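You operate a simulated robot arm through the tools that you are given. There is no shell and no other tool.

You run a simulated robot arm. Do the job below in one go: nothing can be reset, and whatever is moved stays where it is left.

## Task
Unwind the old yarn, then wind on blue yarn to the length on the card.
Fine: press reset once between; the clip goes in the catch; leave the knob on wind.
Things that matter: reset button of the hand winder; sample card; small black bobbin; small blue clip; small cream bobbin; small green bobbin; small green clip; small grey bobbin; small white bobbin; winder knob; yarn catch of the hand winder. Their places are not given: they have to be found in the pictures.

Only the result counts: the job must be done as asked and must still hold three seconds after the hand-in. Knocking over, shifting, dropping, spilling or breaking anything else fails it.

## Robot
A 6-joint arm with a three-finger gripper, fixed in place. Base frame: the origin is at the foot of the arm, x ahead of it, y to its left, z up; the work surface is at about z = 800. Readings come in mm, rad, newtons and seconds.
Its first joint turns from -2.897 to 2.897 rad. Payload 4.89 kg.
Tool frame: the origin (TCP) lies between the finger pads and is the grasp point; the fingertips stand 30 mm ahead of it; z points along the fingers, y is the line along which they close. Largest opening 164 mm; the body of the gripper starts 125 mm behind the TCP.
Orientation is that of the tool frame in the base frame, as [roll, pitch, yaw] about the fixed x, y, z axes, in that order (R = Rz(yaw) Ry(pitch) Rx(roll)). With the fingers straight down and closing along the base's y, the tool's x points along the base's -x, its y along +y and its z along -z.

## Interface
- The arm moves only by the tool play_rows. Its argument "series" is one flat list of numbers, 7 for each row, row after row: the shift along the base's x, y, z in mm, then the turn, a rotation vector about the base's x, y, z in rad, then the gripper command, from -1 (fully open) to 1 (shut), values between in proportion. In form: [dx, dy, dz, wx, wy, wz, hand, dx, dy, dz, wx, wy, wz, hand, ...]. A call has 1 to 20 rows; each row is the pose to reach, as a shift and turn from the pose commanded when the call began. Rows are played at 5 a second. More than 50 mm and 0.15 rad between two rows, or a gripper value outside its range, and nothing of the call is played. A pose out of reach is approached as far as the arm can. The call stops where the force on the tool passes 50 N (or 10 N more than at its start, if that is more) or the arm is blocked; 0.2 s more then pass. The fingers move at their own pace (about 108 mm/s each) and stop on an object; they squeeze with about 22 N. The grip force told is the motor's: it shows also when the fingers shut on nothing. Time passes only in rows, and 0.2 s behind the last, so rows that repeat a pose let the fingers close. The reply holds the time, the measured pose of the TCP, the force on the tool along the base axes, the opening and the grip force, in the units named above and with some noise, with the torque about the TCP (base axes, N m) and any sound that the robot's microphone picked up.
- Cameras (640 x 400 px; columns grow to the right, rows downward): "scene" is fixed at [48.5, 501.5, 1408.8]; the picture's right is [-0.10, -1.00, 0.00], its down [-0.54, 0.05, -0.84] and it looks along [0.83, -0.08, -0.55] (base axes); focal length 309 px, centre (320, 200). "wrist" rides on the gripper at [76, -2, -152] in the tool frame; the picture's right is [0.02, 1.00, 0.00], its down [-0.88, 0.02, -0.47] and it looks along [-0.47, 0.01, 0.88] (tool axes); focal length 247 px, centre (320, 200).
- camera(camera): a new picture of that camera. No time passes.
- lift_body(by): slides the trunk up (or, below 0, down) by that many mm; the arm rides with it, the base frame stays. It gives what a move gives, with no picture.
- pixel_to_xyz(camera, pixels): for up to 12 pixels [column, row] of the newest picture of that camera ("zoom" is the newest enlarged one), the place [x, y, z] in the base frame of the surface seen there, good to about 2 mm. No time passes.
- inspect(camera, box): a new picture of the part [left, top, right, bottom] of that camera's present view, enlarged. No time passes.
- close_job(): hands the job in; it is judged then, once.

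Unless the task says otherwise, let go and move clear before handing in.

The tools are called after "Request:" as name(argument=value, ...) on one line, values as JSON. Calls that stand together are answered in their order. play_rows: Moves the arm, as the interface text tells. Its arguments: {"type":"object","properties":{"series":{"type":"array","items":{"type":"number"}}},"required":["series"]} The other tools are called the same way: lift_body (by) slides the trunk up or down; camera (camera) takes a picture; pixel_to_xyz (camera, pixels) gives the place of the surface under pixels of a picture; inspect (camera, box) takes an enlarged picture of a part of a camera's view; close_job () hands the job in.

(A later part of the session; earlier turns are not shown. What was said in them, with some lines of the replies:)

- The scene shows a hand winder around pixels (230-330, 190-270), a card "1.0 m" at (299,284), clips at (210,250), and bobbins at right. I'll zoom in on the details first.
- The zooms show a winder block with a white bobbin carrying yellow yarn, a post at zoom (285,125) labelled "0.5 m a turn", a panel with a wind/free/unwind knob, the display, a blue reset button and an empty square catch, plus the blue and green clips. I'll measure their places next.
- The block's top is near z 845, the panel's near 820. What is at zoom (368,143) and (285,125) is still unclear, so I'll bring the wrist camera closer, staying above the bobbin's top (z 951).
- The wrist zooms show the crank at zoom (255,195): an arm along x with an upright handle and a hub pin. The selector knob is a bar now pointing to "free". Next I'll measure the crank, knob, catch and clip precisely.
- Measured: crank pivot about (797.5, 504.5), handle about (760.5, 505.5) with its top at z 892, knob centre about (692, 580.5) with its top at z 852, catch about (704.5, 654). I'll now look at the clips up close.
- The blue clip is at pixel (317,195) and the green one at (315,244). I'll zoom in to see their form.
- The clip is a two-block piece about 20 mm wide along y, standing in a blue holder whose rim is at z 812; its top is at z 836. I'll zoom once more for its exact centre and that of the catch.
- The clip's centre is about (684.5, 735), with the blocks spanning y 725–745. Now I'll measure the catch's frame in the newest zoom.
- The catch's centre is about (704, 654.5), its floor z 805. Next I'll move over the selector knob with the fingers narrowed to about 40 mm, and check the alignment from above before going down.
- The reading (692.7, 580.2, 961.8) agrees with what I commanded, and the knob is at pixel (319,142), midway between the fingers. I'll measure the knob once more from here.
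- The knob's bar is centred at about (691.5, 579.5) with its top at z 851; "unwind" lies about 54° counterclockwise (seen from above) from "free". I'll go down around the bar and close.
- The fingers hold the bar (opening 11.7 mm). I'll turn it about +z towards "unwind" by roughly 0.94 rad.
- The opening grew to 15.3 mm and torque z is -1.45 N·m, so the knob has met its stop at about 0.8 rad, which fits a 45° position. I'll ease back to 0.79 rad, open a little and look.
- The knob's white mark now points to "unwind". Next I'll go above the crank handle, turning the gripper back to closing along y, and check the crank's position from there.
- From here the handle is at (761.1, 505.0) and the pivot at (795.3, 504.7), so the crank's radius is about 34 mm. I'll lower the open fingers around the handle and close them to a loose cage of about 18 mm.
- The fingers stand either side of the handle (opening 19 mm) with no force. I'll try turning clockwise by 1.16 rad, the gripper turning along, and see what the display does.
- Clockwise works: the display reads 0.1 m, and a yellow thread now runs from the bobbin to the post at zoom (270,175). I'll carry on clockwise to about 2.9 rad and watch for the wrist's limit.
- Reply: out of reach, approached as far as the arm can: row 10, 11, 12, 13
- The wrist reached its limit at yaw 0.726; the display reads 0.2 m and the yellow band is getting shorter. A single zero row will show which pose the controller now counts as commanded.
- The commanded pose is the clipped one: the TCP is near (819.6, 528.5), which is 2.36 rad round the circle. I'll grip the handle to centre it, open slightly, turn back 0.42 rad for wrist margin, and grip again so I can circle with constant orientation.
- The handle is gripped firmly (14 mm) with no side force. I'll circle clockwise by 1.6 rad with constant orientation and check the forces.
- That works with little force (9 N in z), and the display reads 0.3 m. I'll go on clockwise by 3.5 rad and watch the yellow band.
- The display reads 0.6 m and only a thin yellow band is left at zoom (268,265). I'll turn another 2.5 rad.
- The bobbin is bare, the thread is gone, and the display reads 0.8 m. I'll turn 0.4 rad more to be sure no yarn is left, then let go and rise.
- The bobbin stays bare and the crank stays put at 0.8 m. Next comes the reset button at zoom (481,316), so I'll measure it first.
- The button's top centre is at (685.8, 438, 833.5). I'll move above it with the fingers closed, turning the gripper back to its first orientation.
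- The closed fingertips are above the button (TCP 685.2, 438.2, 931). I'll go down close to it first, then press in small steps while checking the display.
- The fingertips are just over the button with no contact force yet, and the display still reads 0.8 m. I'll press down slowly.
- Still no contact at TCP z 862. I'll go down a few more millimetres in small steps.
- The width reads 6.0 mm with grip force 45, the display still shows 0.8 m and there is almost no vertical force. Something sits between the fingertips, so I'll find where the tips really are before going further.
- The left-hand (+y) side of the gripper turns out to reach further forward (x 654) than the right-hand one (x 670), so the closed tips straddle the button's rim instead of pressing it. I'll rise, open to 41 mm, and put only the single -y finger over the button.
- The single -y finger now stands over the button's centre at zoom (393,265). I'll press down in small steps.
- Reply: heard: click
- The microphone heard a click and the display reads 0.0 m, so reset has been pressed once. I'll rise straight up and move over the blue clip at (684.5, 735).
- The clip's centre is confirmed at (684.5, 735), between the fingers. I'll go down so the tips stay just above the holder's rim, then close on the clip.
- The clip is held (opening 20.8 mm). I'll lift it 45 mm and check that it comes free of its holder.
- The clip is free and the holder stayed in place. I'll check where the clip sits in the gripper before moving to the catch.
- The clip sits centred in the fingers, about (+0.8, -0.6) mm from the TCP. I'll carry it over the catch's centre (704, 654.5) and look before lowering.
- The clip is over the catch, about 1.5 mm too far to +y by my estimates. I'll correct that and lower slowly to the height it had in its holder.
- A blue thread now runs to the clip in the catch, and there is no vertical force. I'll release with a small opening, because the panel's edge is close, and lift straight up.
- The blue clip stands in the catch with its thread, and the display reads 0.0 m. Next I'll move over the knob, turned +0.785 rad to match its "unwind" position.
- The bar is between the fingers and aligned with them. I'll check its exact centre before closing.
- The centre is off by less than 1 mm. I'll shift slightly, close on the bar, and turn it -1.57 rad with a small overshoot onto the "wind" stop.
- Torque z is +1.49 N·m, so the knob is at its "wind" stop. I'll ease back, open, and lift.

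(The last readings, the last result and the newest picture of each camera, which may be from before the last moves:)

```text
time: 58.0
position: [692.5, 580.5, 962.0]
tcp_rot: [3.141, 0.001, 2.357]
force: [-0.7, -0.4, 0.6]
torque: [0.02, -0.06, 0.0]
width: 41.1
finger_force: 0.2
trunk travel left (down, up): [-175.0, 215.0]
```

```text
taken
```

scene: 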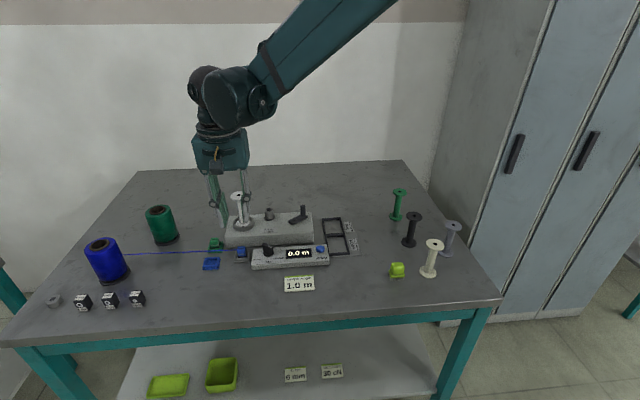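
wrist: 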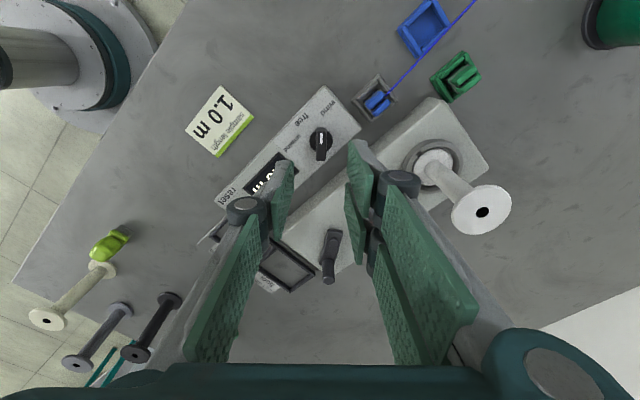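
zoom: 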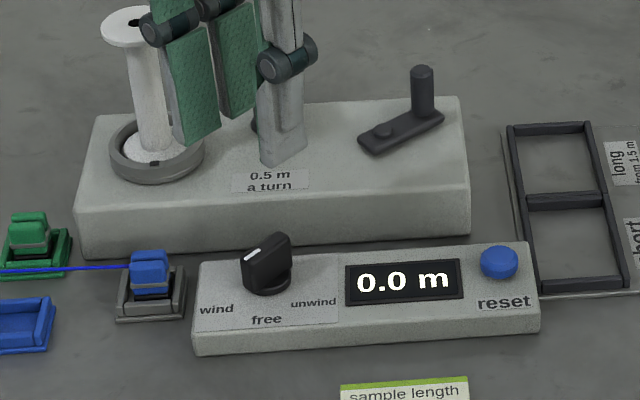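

The knob's mark now points to "wind". I'll measure the crank handle's present place before gripping it again.

Request:
inspect(camera="scene", box=[280, 190, 340, 240])

Request:
pixel_to_xyz(camera="wrist", pixels=[[328, 279], [328, 283], [325, 279], [331, 279], [333, 238], [333, 234], [336, 238], [330, 262]])

```text
8.00 times, centred on (310, 215) of scene
```

zoom: 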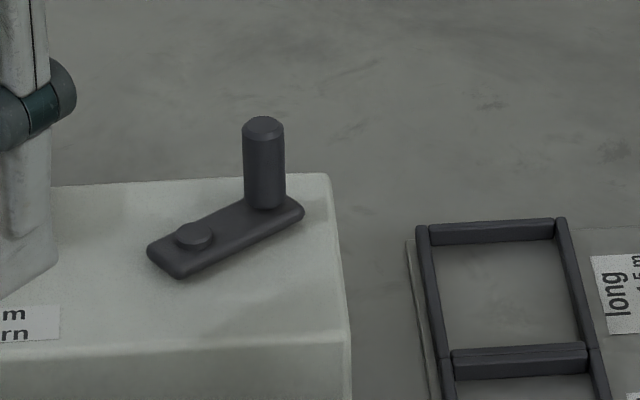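

```text
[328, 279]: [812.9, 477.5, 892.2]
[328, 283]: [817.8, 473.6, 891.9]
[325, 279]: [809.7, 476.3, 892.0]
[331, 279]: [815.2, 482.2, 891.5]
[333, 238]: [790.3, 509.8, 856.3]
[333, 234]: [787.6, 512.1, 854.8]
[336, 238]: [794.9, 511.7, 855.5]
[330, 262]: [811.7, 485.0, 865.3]
```

Request:
pixel_to_xyz(camera="zoom", pixels=[[263, 126], [245, 127], [281, 127], [263, 120], [263, 134], [196, 235], [180, 237], [212, 234]])

Request:
play_rows(series=[13.7, -11.33, 1, 0, 0, -0.129, 0.5, 27.4, -22.67, 2, 0, 0, -0.258, 0.5, 41.1, -34, 3, 0, 0, -0.388, 0.5, 54.8, -45.33, 3, 0, 0, -0.517, 0.5, 68.5, -56.67, 3, 0, 0, -0.646, 0.5, 82.2, -68, 3, 0, 0, -0.775, 0.5, 95.9, -79.33, 3, 0, 0, -0.905, 0.5, 109.6, -90.67, 3, 0, 0, -1.034, 0.5, 123.3, -102, 3, 0, 0, -1.163, 0.5, 123.3, -102, 3, 0, 0, -1.163, 0.5, 123.3, -102, 3, 0, 0, -1.163, 0.5])

Request:
camera(camera="wrist")

Request:
inspect(camera="wrist", box=[270, 100, 370, 200])

```text
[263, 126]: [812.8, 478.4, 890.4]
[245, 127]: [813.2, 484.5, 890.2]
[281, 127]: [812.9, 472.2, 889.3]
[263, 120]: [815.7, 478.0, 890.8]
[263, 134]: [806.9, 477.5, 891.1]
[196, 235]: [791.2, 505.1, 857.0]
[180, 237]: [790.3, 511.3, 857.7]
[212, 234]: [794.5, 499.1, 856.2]
```

```text
time: 60.4
position: [815.6, 477.3, 964.7]
tcp_rot: [-3.141, 0.0, 1.193]
force: [0.7, 0.2, -0.1]
torque: [0.01, 0.02, 0.02]
width: 40.9
finger_force: 0.1
trunk travel left (down, up): [-175.0, 215.0]
```

```text
taken
```

wrist: 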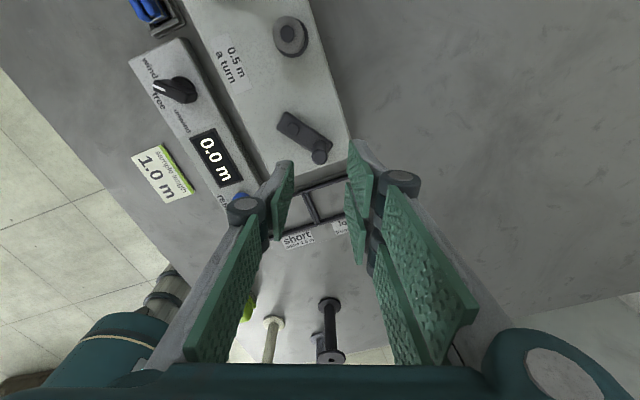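

```text
4.00 times, centred on (320, 150) of wrist
```

zoom: 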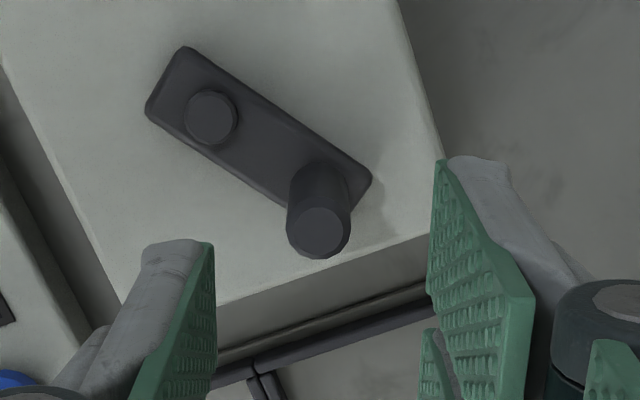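

Request:
pixel_to_xyz(camera="zoom", pixels=[[319, 232], [295, 232], [343, 232], [319, 212], [319, 252], [210, 118], [190, 118], [230, 118]])

```text
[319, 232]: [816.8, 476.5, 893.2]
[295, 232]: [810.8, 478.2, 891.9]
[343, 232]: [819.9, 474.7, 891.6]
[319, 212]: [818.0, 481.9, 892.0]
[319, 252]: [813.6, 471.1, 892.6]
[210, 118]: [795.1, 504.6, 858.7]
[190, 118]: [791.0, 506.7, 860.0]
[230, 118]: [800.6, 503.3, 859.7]
```

The handle is at about (815.7, 476.8) and the pivot at (795.3, 504.8), just as my model says. I'll go down, grip, and turn clockwise 0.5 rad to see whether blue yarn winds on.

Request:
play_rows(series=[0, 0, -35, 0, 0, 0, 0.5, 0, 0, -71.5, 0, 0, 0, 0.5, 0, 0, -71.5, 0, 0, 0, 0.5, 0, 0, -71.5, 0, 0, 0, 0.75, 0, 0, -71.5, 0, 0, 0, 1, 0, 0, -71.5, 0, 0, 0, 1])

Request:
play_rows(series=[-3.6, -2.4, 0, 0, 0, 0, 1, -7.44, -4.17, 0, 0, 0, 0, 1, -11.5, -5.5, 0, 0, 0, 0, 1, -15.68, -6.37, 0, 0, 0, 0, 1, -15.68, -6.37, 0, 0, 0, 0, 1])

Request:
inspect(camera="scene", box=[200, 170, 360, 270])

```text
time: 61.8
position: [814.8, 476.1, 893.6]
tcp_rot: [3.141, -0.001, 1.194]
force: [-0.2, 1.6, 3.5]
torque: [0.12, 0.0, -0.01]
width: 14.3
finger_force: 44.7
trunk travel left (down, up): [-175.0, 215.0]
```

```text
time: 63.0
position: [797.7, 470.0, 895.6]
tcp_rot: [3.139, -0.002, 1.195]
force: [0.8, -10.3, 36.6]
torque: [-0.23, -0.08, -0.03]
width: 14.3
finger_force: 44.8
trunk travel left (down, up): [-175.0, 215.0]
```

```text
4.00 times, centred on (280, 220) of scene
```

zoom: 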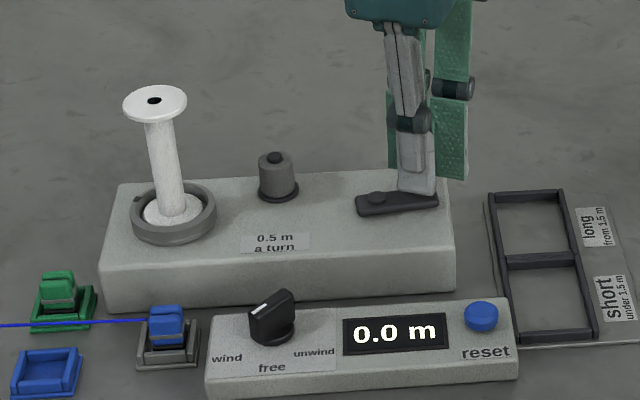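

The display still shows 0.0 m, which is expected at 0.04 m, but the vertical force has risen to 36.6 N. I'll open and regrip here to relieve it before going on.

Request:
play_rows(series=[0, 0, 0, 0, 0, 0, 0.7, 0, 0, 0, 0, 0, 0, 0.7])

Request:
inspect(camera="wrist", box=[270, 100, 370, 200])

Request:
inspect(camera="scene", box=[280, 190, 340, 240])

```text
time: 63.6
position: [799.3, 472.3, 892.4]
tcp_rot: [-3.14, 0.0, 1.195]
force: [0.8, -0.1, -0.3]
torque: [-0.06, 0.01, 0.02]
width: 24.6
finger_force: 0.1
trunk travel left (down, up): [-175.0, 215.0]
```

```text
4.00 times, centred on (320, 150) of wrist
```

zoom: 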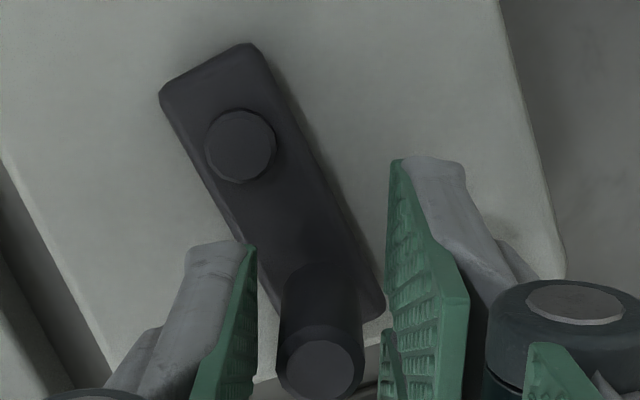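

```text
8.00 times, centred on (310, 215) of scene
```

zoom: 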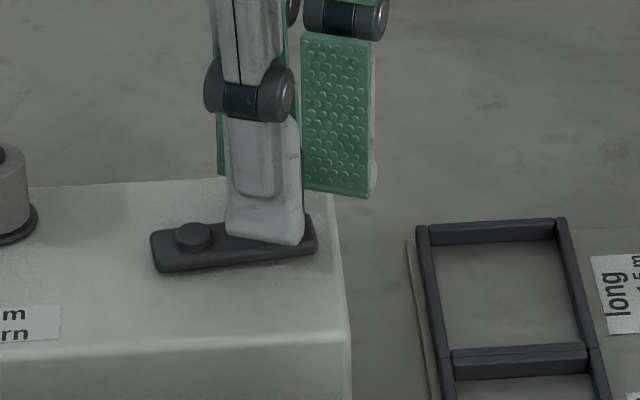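

Opening released the force, so it was only vertical friction in the grip. I'll regrip with a slightly gentler squeeze and go on clockwise by 2 rad.

Request:
play_rows(series=[0, 0, 0, 0, 0, 0, 0.86, 0, 0, 0, 0, 0, 0, 0.86, -8.53, -0.09, 0, 0, 0, 0, 0.86, -16.81, 1.93, 0, 0, 0, 0, 0.86, -24.33, 5.94, 0, 0, 0, 0, 0.86, -30.64, 11.69, 0, 0, 0, 0, 0.86, -35.32, 18.82, 0, 0, 0, 0, 0.86, -38.09, 26.88, 0, 0, 0, 0, 0.86, -38.79, 35.38, 0, 0, 0, 0, 0.86, -37.36, 43.79, 0, 0, 0, 0, 0.86, -37.36, 43.79, 0, 0, 0, 0, 0.86])

Request:
inspect(camera="scene", box=[200, 170, 360, 270])

```text
time: 66.0
position: [762.2, 515.5, 891.9]
tcp_rot: [3.142, 0.001, 1.192]
force: [8.4, -2.4, 0.0]
torque: [-0.28, -0.14, 0.02]
width: 13.9
finger_force: 44.5
trunk travel left (down, up): [-175.0, 215.0]
```

```text
4.00 times, centred on (280, 220) of scene
```

zoom: 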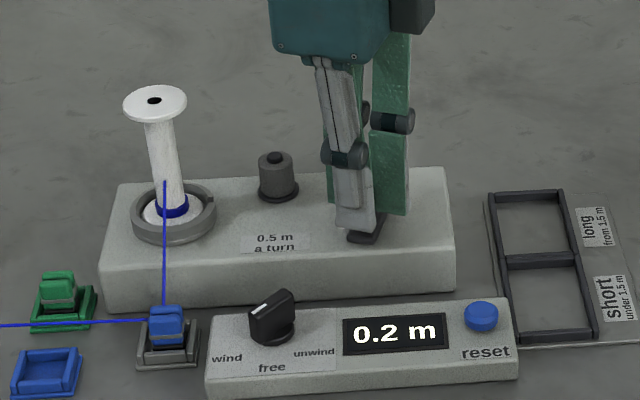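

Blue yarn is winding on and the display reads 0.2 m, as expected for 2.5 rad. I'll go on clockwise by 5.03 rad, which should bring it to 0.6 m.

Request:
play_rows(series=[4.67, 9.63, 0, 0, 0, 0, 0.86, 12.08, 17.35, 0, 0, 0, 0, 0.86, 21.51, 22.41, 0, 0, 0, 0, 0.86, 32.04, 24.29, 0, 0, 0, 0, 0.86, 42.64, 22.83, 0, 0, 0, 0, 0.86, 52.27, 18.17, 0, 0, 0, 0, 0.86, 59.99, 10.76, 0, 0, 0, 0, 0.86, 65.05, 1.32, 0, 0, 0, 0, 0.86, 66.93, -9.21, 0, 0, 0, 0, 0.86, 65.47, -19.81, 0, 0, 0, 0, 0.86, 60.81, -29.44, 0, 0, 0, 0, 0.86, 53.4, -37.16, 0, 0, 0, 0, 0.86, 43.95, -42.21, 0, 0, 0, 0, 0.86, 33.42, -44.09, 0, 0, 0, 0, 0.86, 22.82, -42.63, 0, 0, 0, 0, 0.86, 13.19, -37.96, 0, 0, 0, 0, 0.86, 13.19, -37.96, 0, 0, 0, 0, 0.86])

Request:
inspect(camera="scene", box=[200, 170, 360, 270])

```text
time: 69.6
position: [775.6, 478.3, 892.5]
tcp_rot: [-3.141, 0.001, 1.194]
force: [1.6, 2.3, -10.2]
torque: [-0.15, 0.01, -0.02]
width: 13.9
finger_force: 44.9
trunk travel left (down, up): [-175.0, 215.0]
```

```text
4.00 times, centred on (280, 220) of scene
```

zoom: 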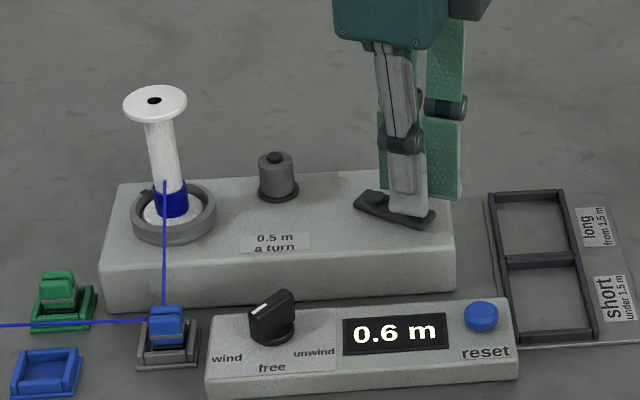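

The display reads 0.6 m as planned. I'll turn 3.77 rad more, which should bring it to 0.9 m, then check.

Request:
play_rows(series=[-7.71, 7.4, 0, 0, 0, 0, 0.86, -12.76, 16.85, 0, 0, 0, 0, 0.86, -14.64, 27.38, 0, 0, 0, 0, 0.86, -13.18, 37.98, 0, 0, 0, 0, 0.86, -8.51, 47.61, 0, 0, 0, 0, 0.86, -1.09, 55.33, 0, 0, 0, 0, 0.86, 8.35, 60.37, 0, 0, 0, 0, 0.86, 18.88, 62.25, 0, 0, 0, 0, 0.86, 29.48, 60.79, 0, 0, 0, 0, 0.86, 39.11, 56.12, 0, 0, 0, 0, 0.86, 46.82, 48.7, 0, 0, 0, 0, 0.86, 51.86, 39.26, 0, 0, 0, 0, 0.86, 51.86, 39.26, 0, 0, 0, 0, 0.86])

Request:
inspect(camera="scene", box=[200, 170, 360, 270])

```text
time: 72.4
position: [827.8, 515.6, 893.1]
tcp_rot: [-3.142, 0.001, 1.193]
force: [9.3, 2.7, -6.5]
torque: [0.54, -0.34, 0.01]
width: 13.9
finger_force: 44.7
trunk travel left (down, up): [-175.0, 215.0]
```

```text
4.00 times, centred on (280, 220) of scene
```

zoom: 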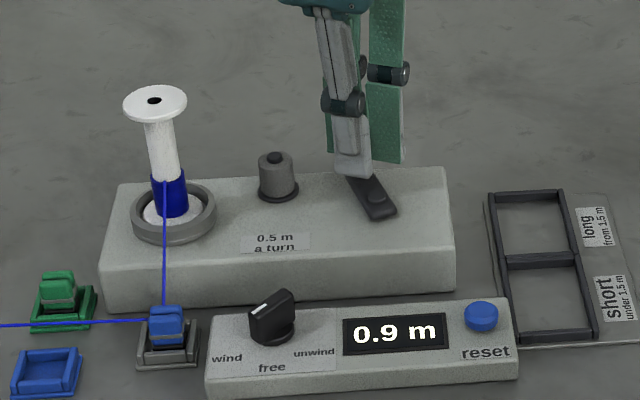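

The display reads 0.9 m. The last 1.27 rad brings the handle back to where winding began, which makes exactly two turns, or 1.0 m.

Request:
play_rows(series=[1.64, -7.03, 0, 0, 0, 0, 0.86, 1.75, -14.25, 0, 0, 0, 0, 0.86, 0.35, -21.33, 0, 0, 0, 0, 0.86, -2.5, -27.97, 0, 0, 0, 0, 0.86, -6.68, -33.84, 0, 0, 0, 0, 0.86, -12.01, -38.72, 0, 0, 0, 0, 0.86, -12.01, -38.72, 0, 0, 0, 0, 0.86, -12.01, -38.72, 0, 0, 0, 0, 0.86])

Request:
inspect(camera="scene", box=[200, 170, 360, 270])

```text
time: 74.2
position: [814.3, 476.7, 894.0]
tcp_rot: [-3.141, 0.0, 1.193]
force: [7.3, -12.4, -12.6]
torque: [-0.48, -0.1, -0.01]
width: 13.7
finger_force: 44.9
trunk travel left (down, up): [-175.0, 215.0]
```

```text
4.00 times, centred on (280, 220) of scene
```

zoom: 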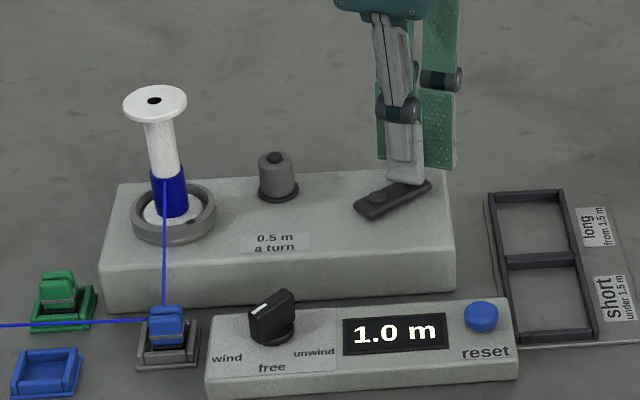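

The display reads 1.0 m and the crank is back where it started. I'll open, lift straight up, and check the final state.

Request:
play_rows(series=[0, 0, 0, 0, 0, 0, 0.8, 0, 0, 0, 0, 0, 0, 0.65, 0, 0, 0, 0, 0, 0, 0.5, 0, 0, 10, 0, 0, 0, 0.5, 0, 0, 40, 0, 0, 0, 0.5, 0, 0, 80, 0, 0, 0, 0.5, 0, 0, 120, 0, 0, 0, 0.5, 0, 0, 150, 0, 0, 0, 0.5, 0, 0, 150, 0, 0, 0, 0.5])

Request:
inspect(camera="scene", box=[200, 170, 360, 270])

Request:
camera(camera="scene")

Request:
camera(camera="wrist")

```text
time: 76.2
position: [814.5, 477.6, 1043.8]
tcp_rot: [3.14, 0.001, 1.194]
force: [-0.6, -0.8, -0.1]
torque: [0.01, -0.09, 0.01]
width: 41.0
finger_force: 0.2
trunk travel left (down, up): [-175.0, 215.0]
```

```text
4.00 times, centred on (280, 220) of scene
```

zoom: 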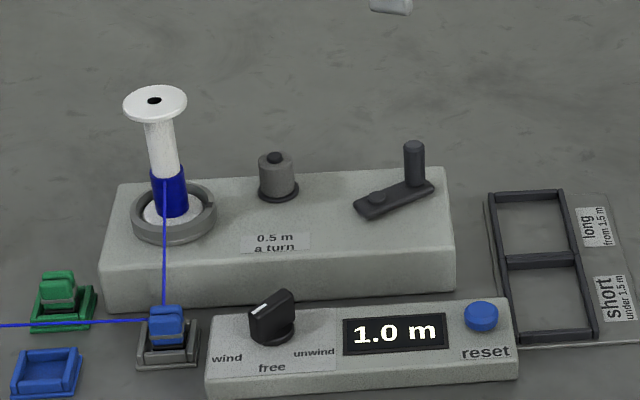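

```text
taken
```

scene: 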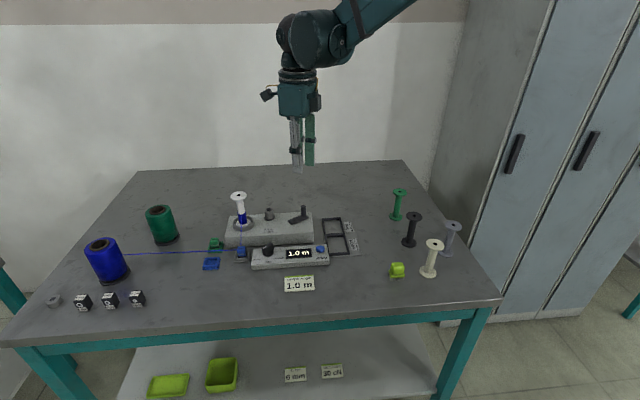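

```text
taken
```

wrist: 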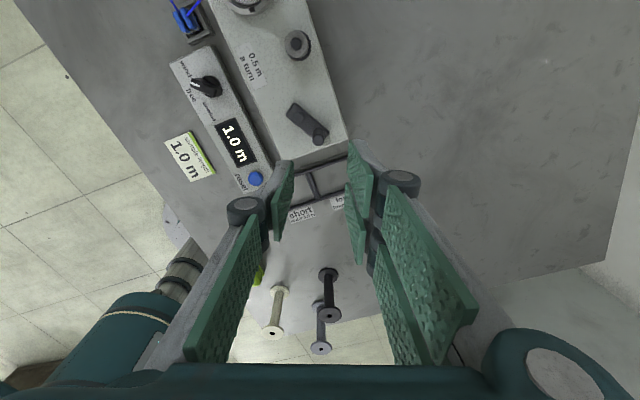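

The display reads 1.0 m, which matches the card. The white bobbin carries blue yarn, the blue clip stands in the catch, the knob points to "wind", nothing else has moved, and the gripper is clear at z 1044. I'm handing in.

Request:
close_job()

```text
The job is handed in.
```

The white bobbin now holds 1.0 m of blue yarn, which matches the card, and I've handed the job in. I haven't seen the judge's result.

- **Old yarn:** I unwound all the yellow yarn. The bobbin was bare at 0.8 m on the display.
- **Reset:** I pressed it once, between unwinding and winding. There was a click and the display went to 0.0 m. An earlier try at the button with both fingertips closed didn't register: no click, and the display stayed at 0.8 m.
- **Clip:** The blue clip is in the catch, with the blue thread running from it to the bobbin.
- **Winding:** I turned the crank two full turns, and the display read 1.0 m before and after I let go.
- **Knob:** It is on "wind".

In the last pictures nothing else had moved, and the gripper was open and well clear.
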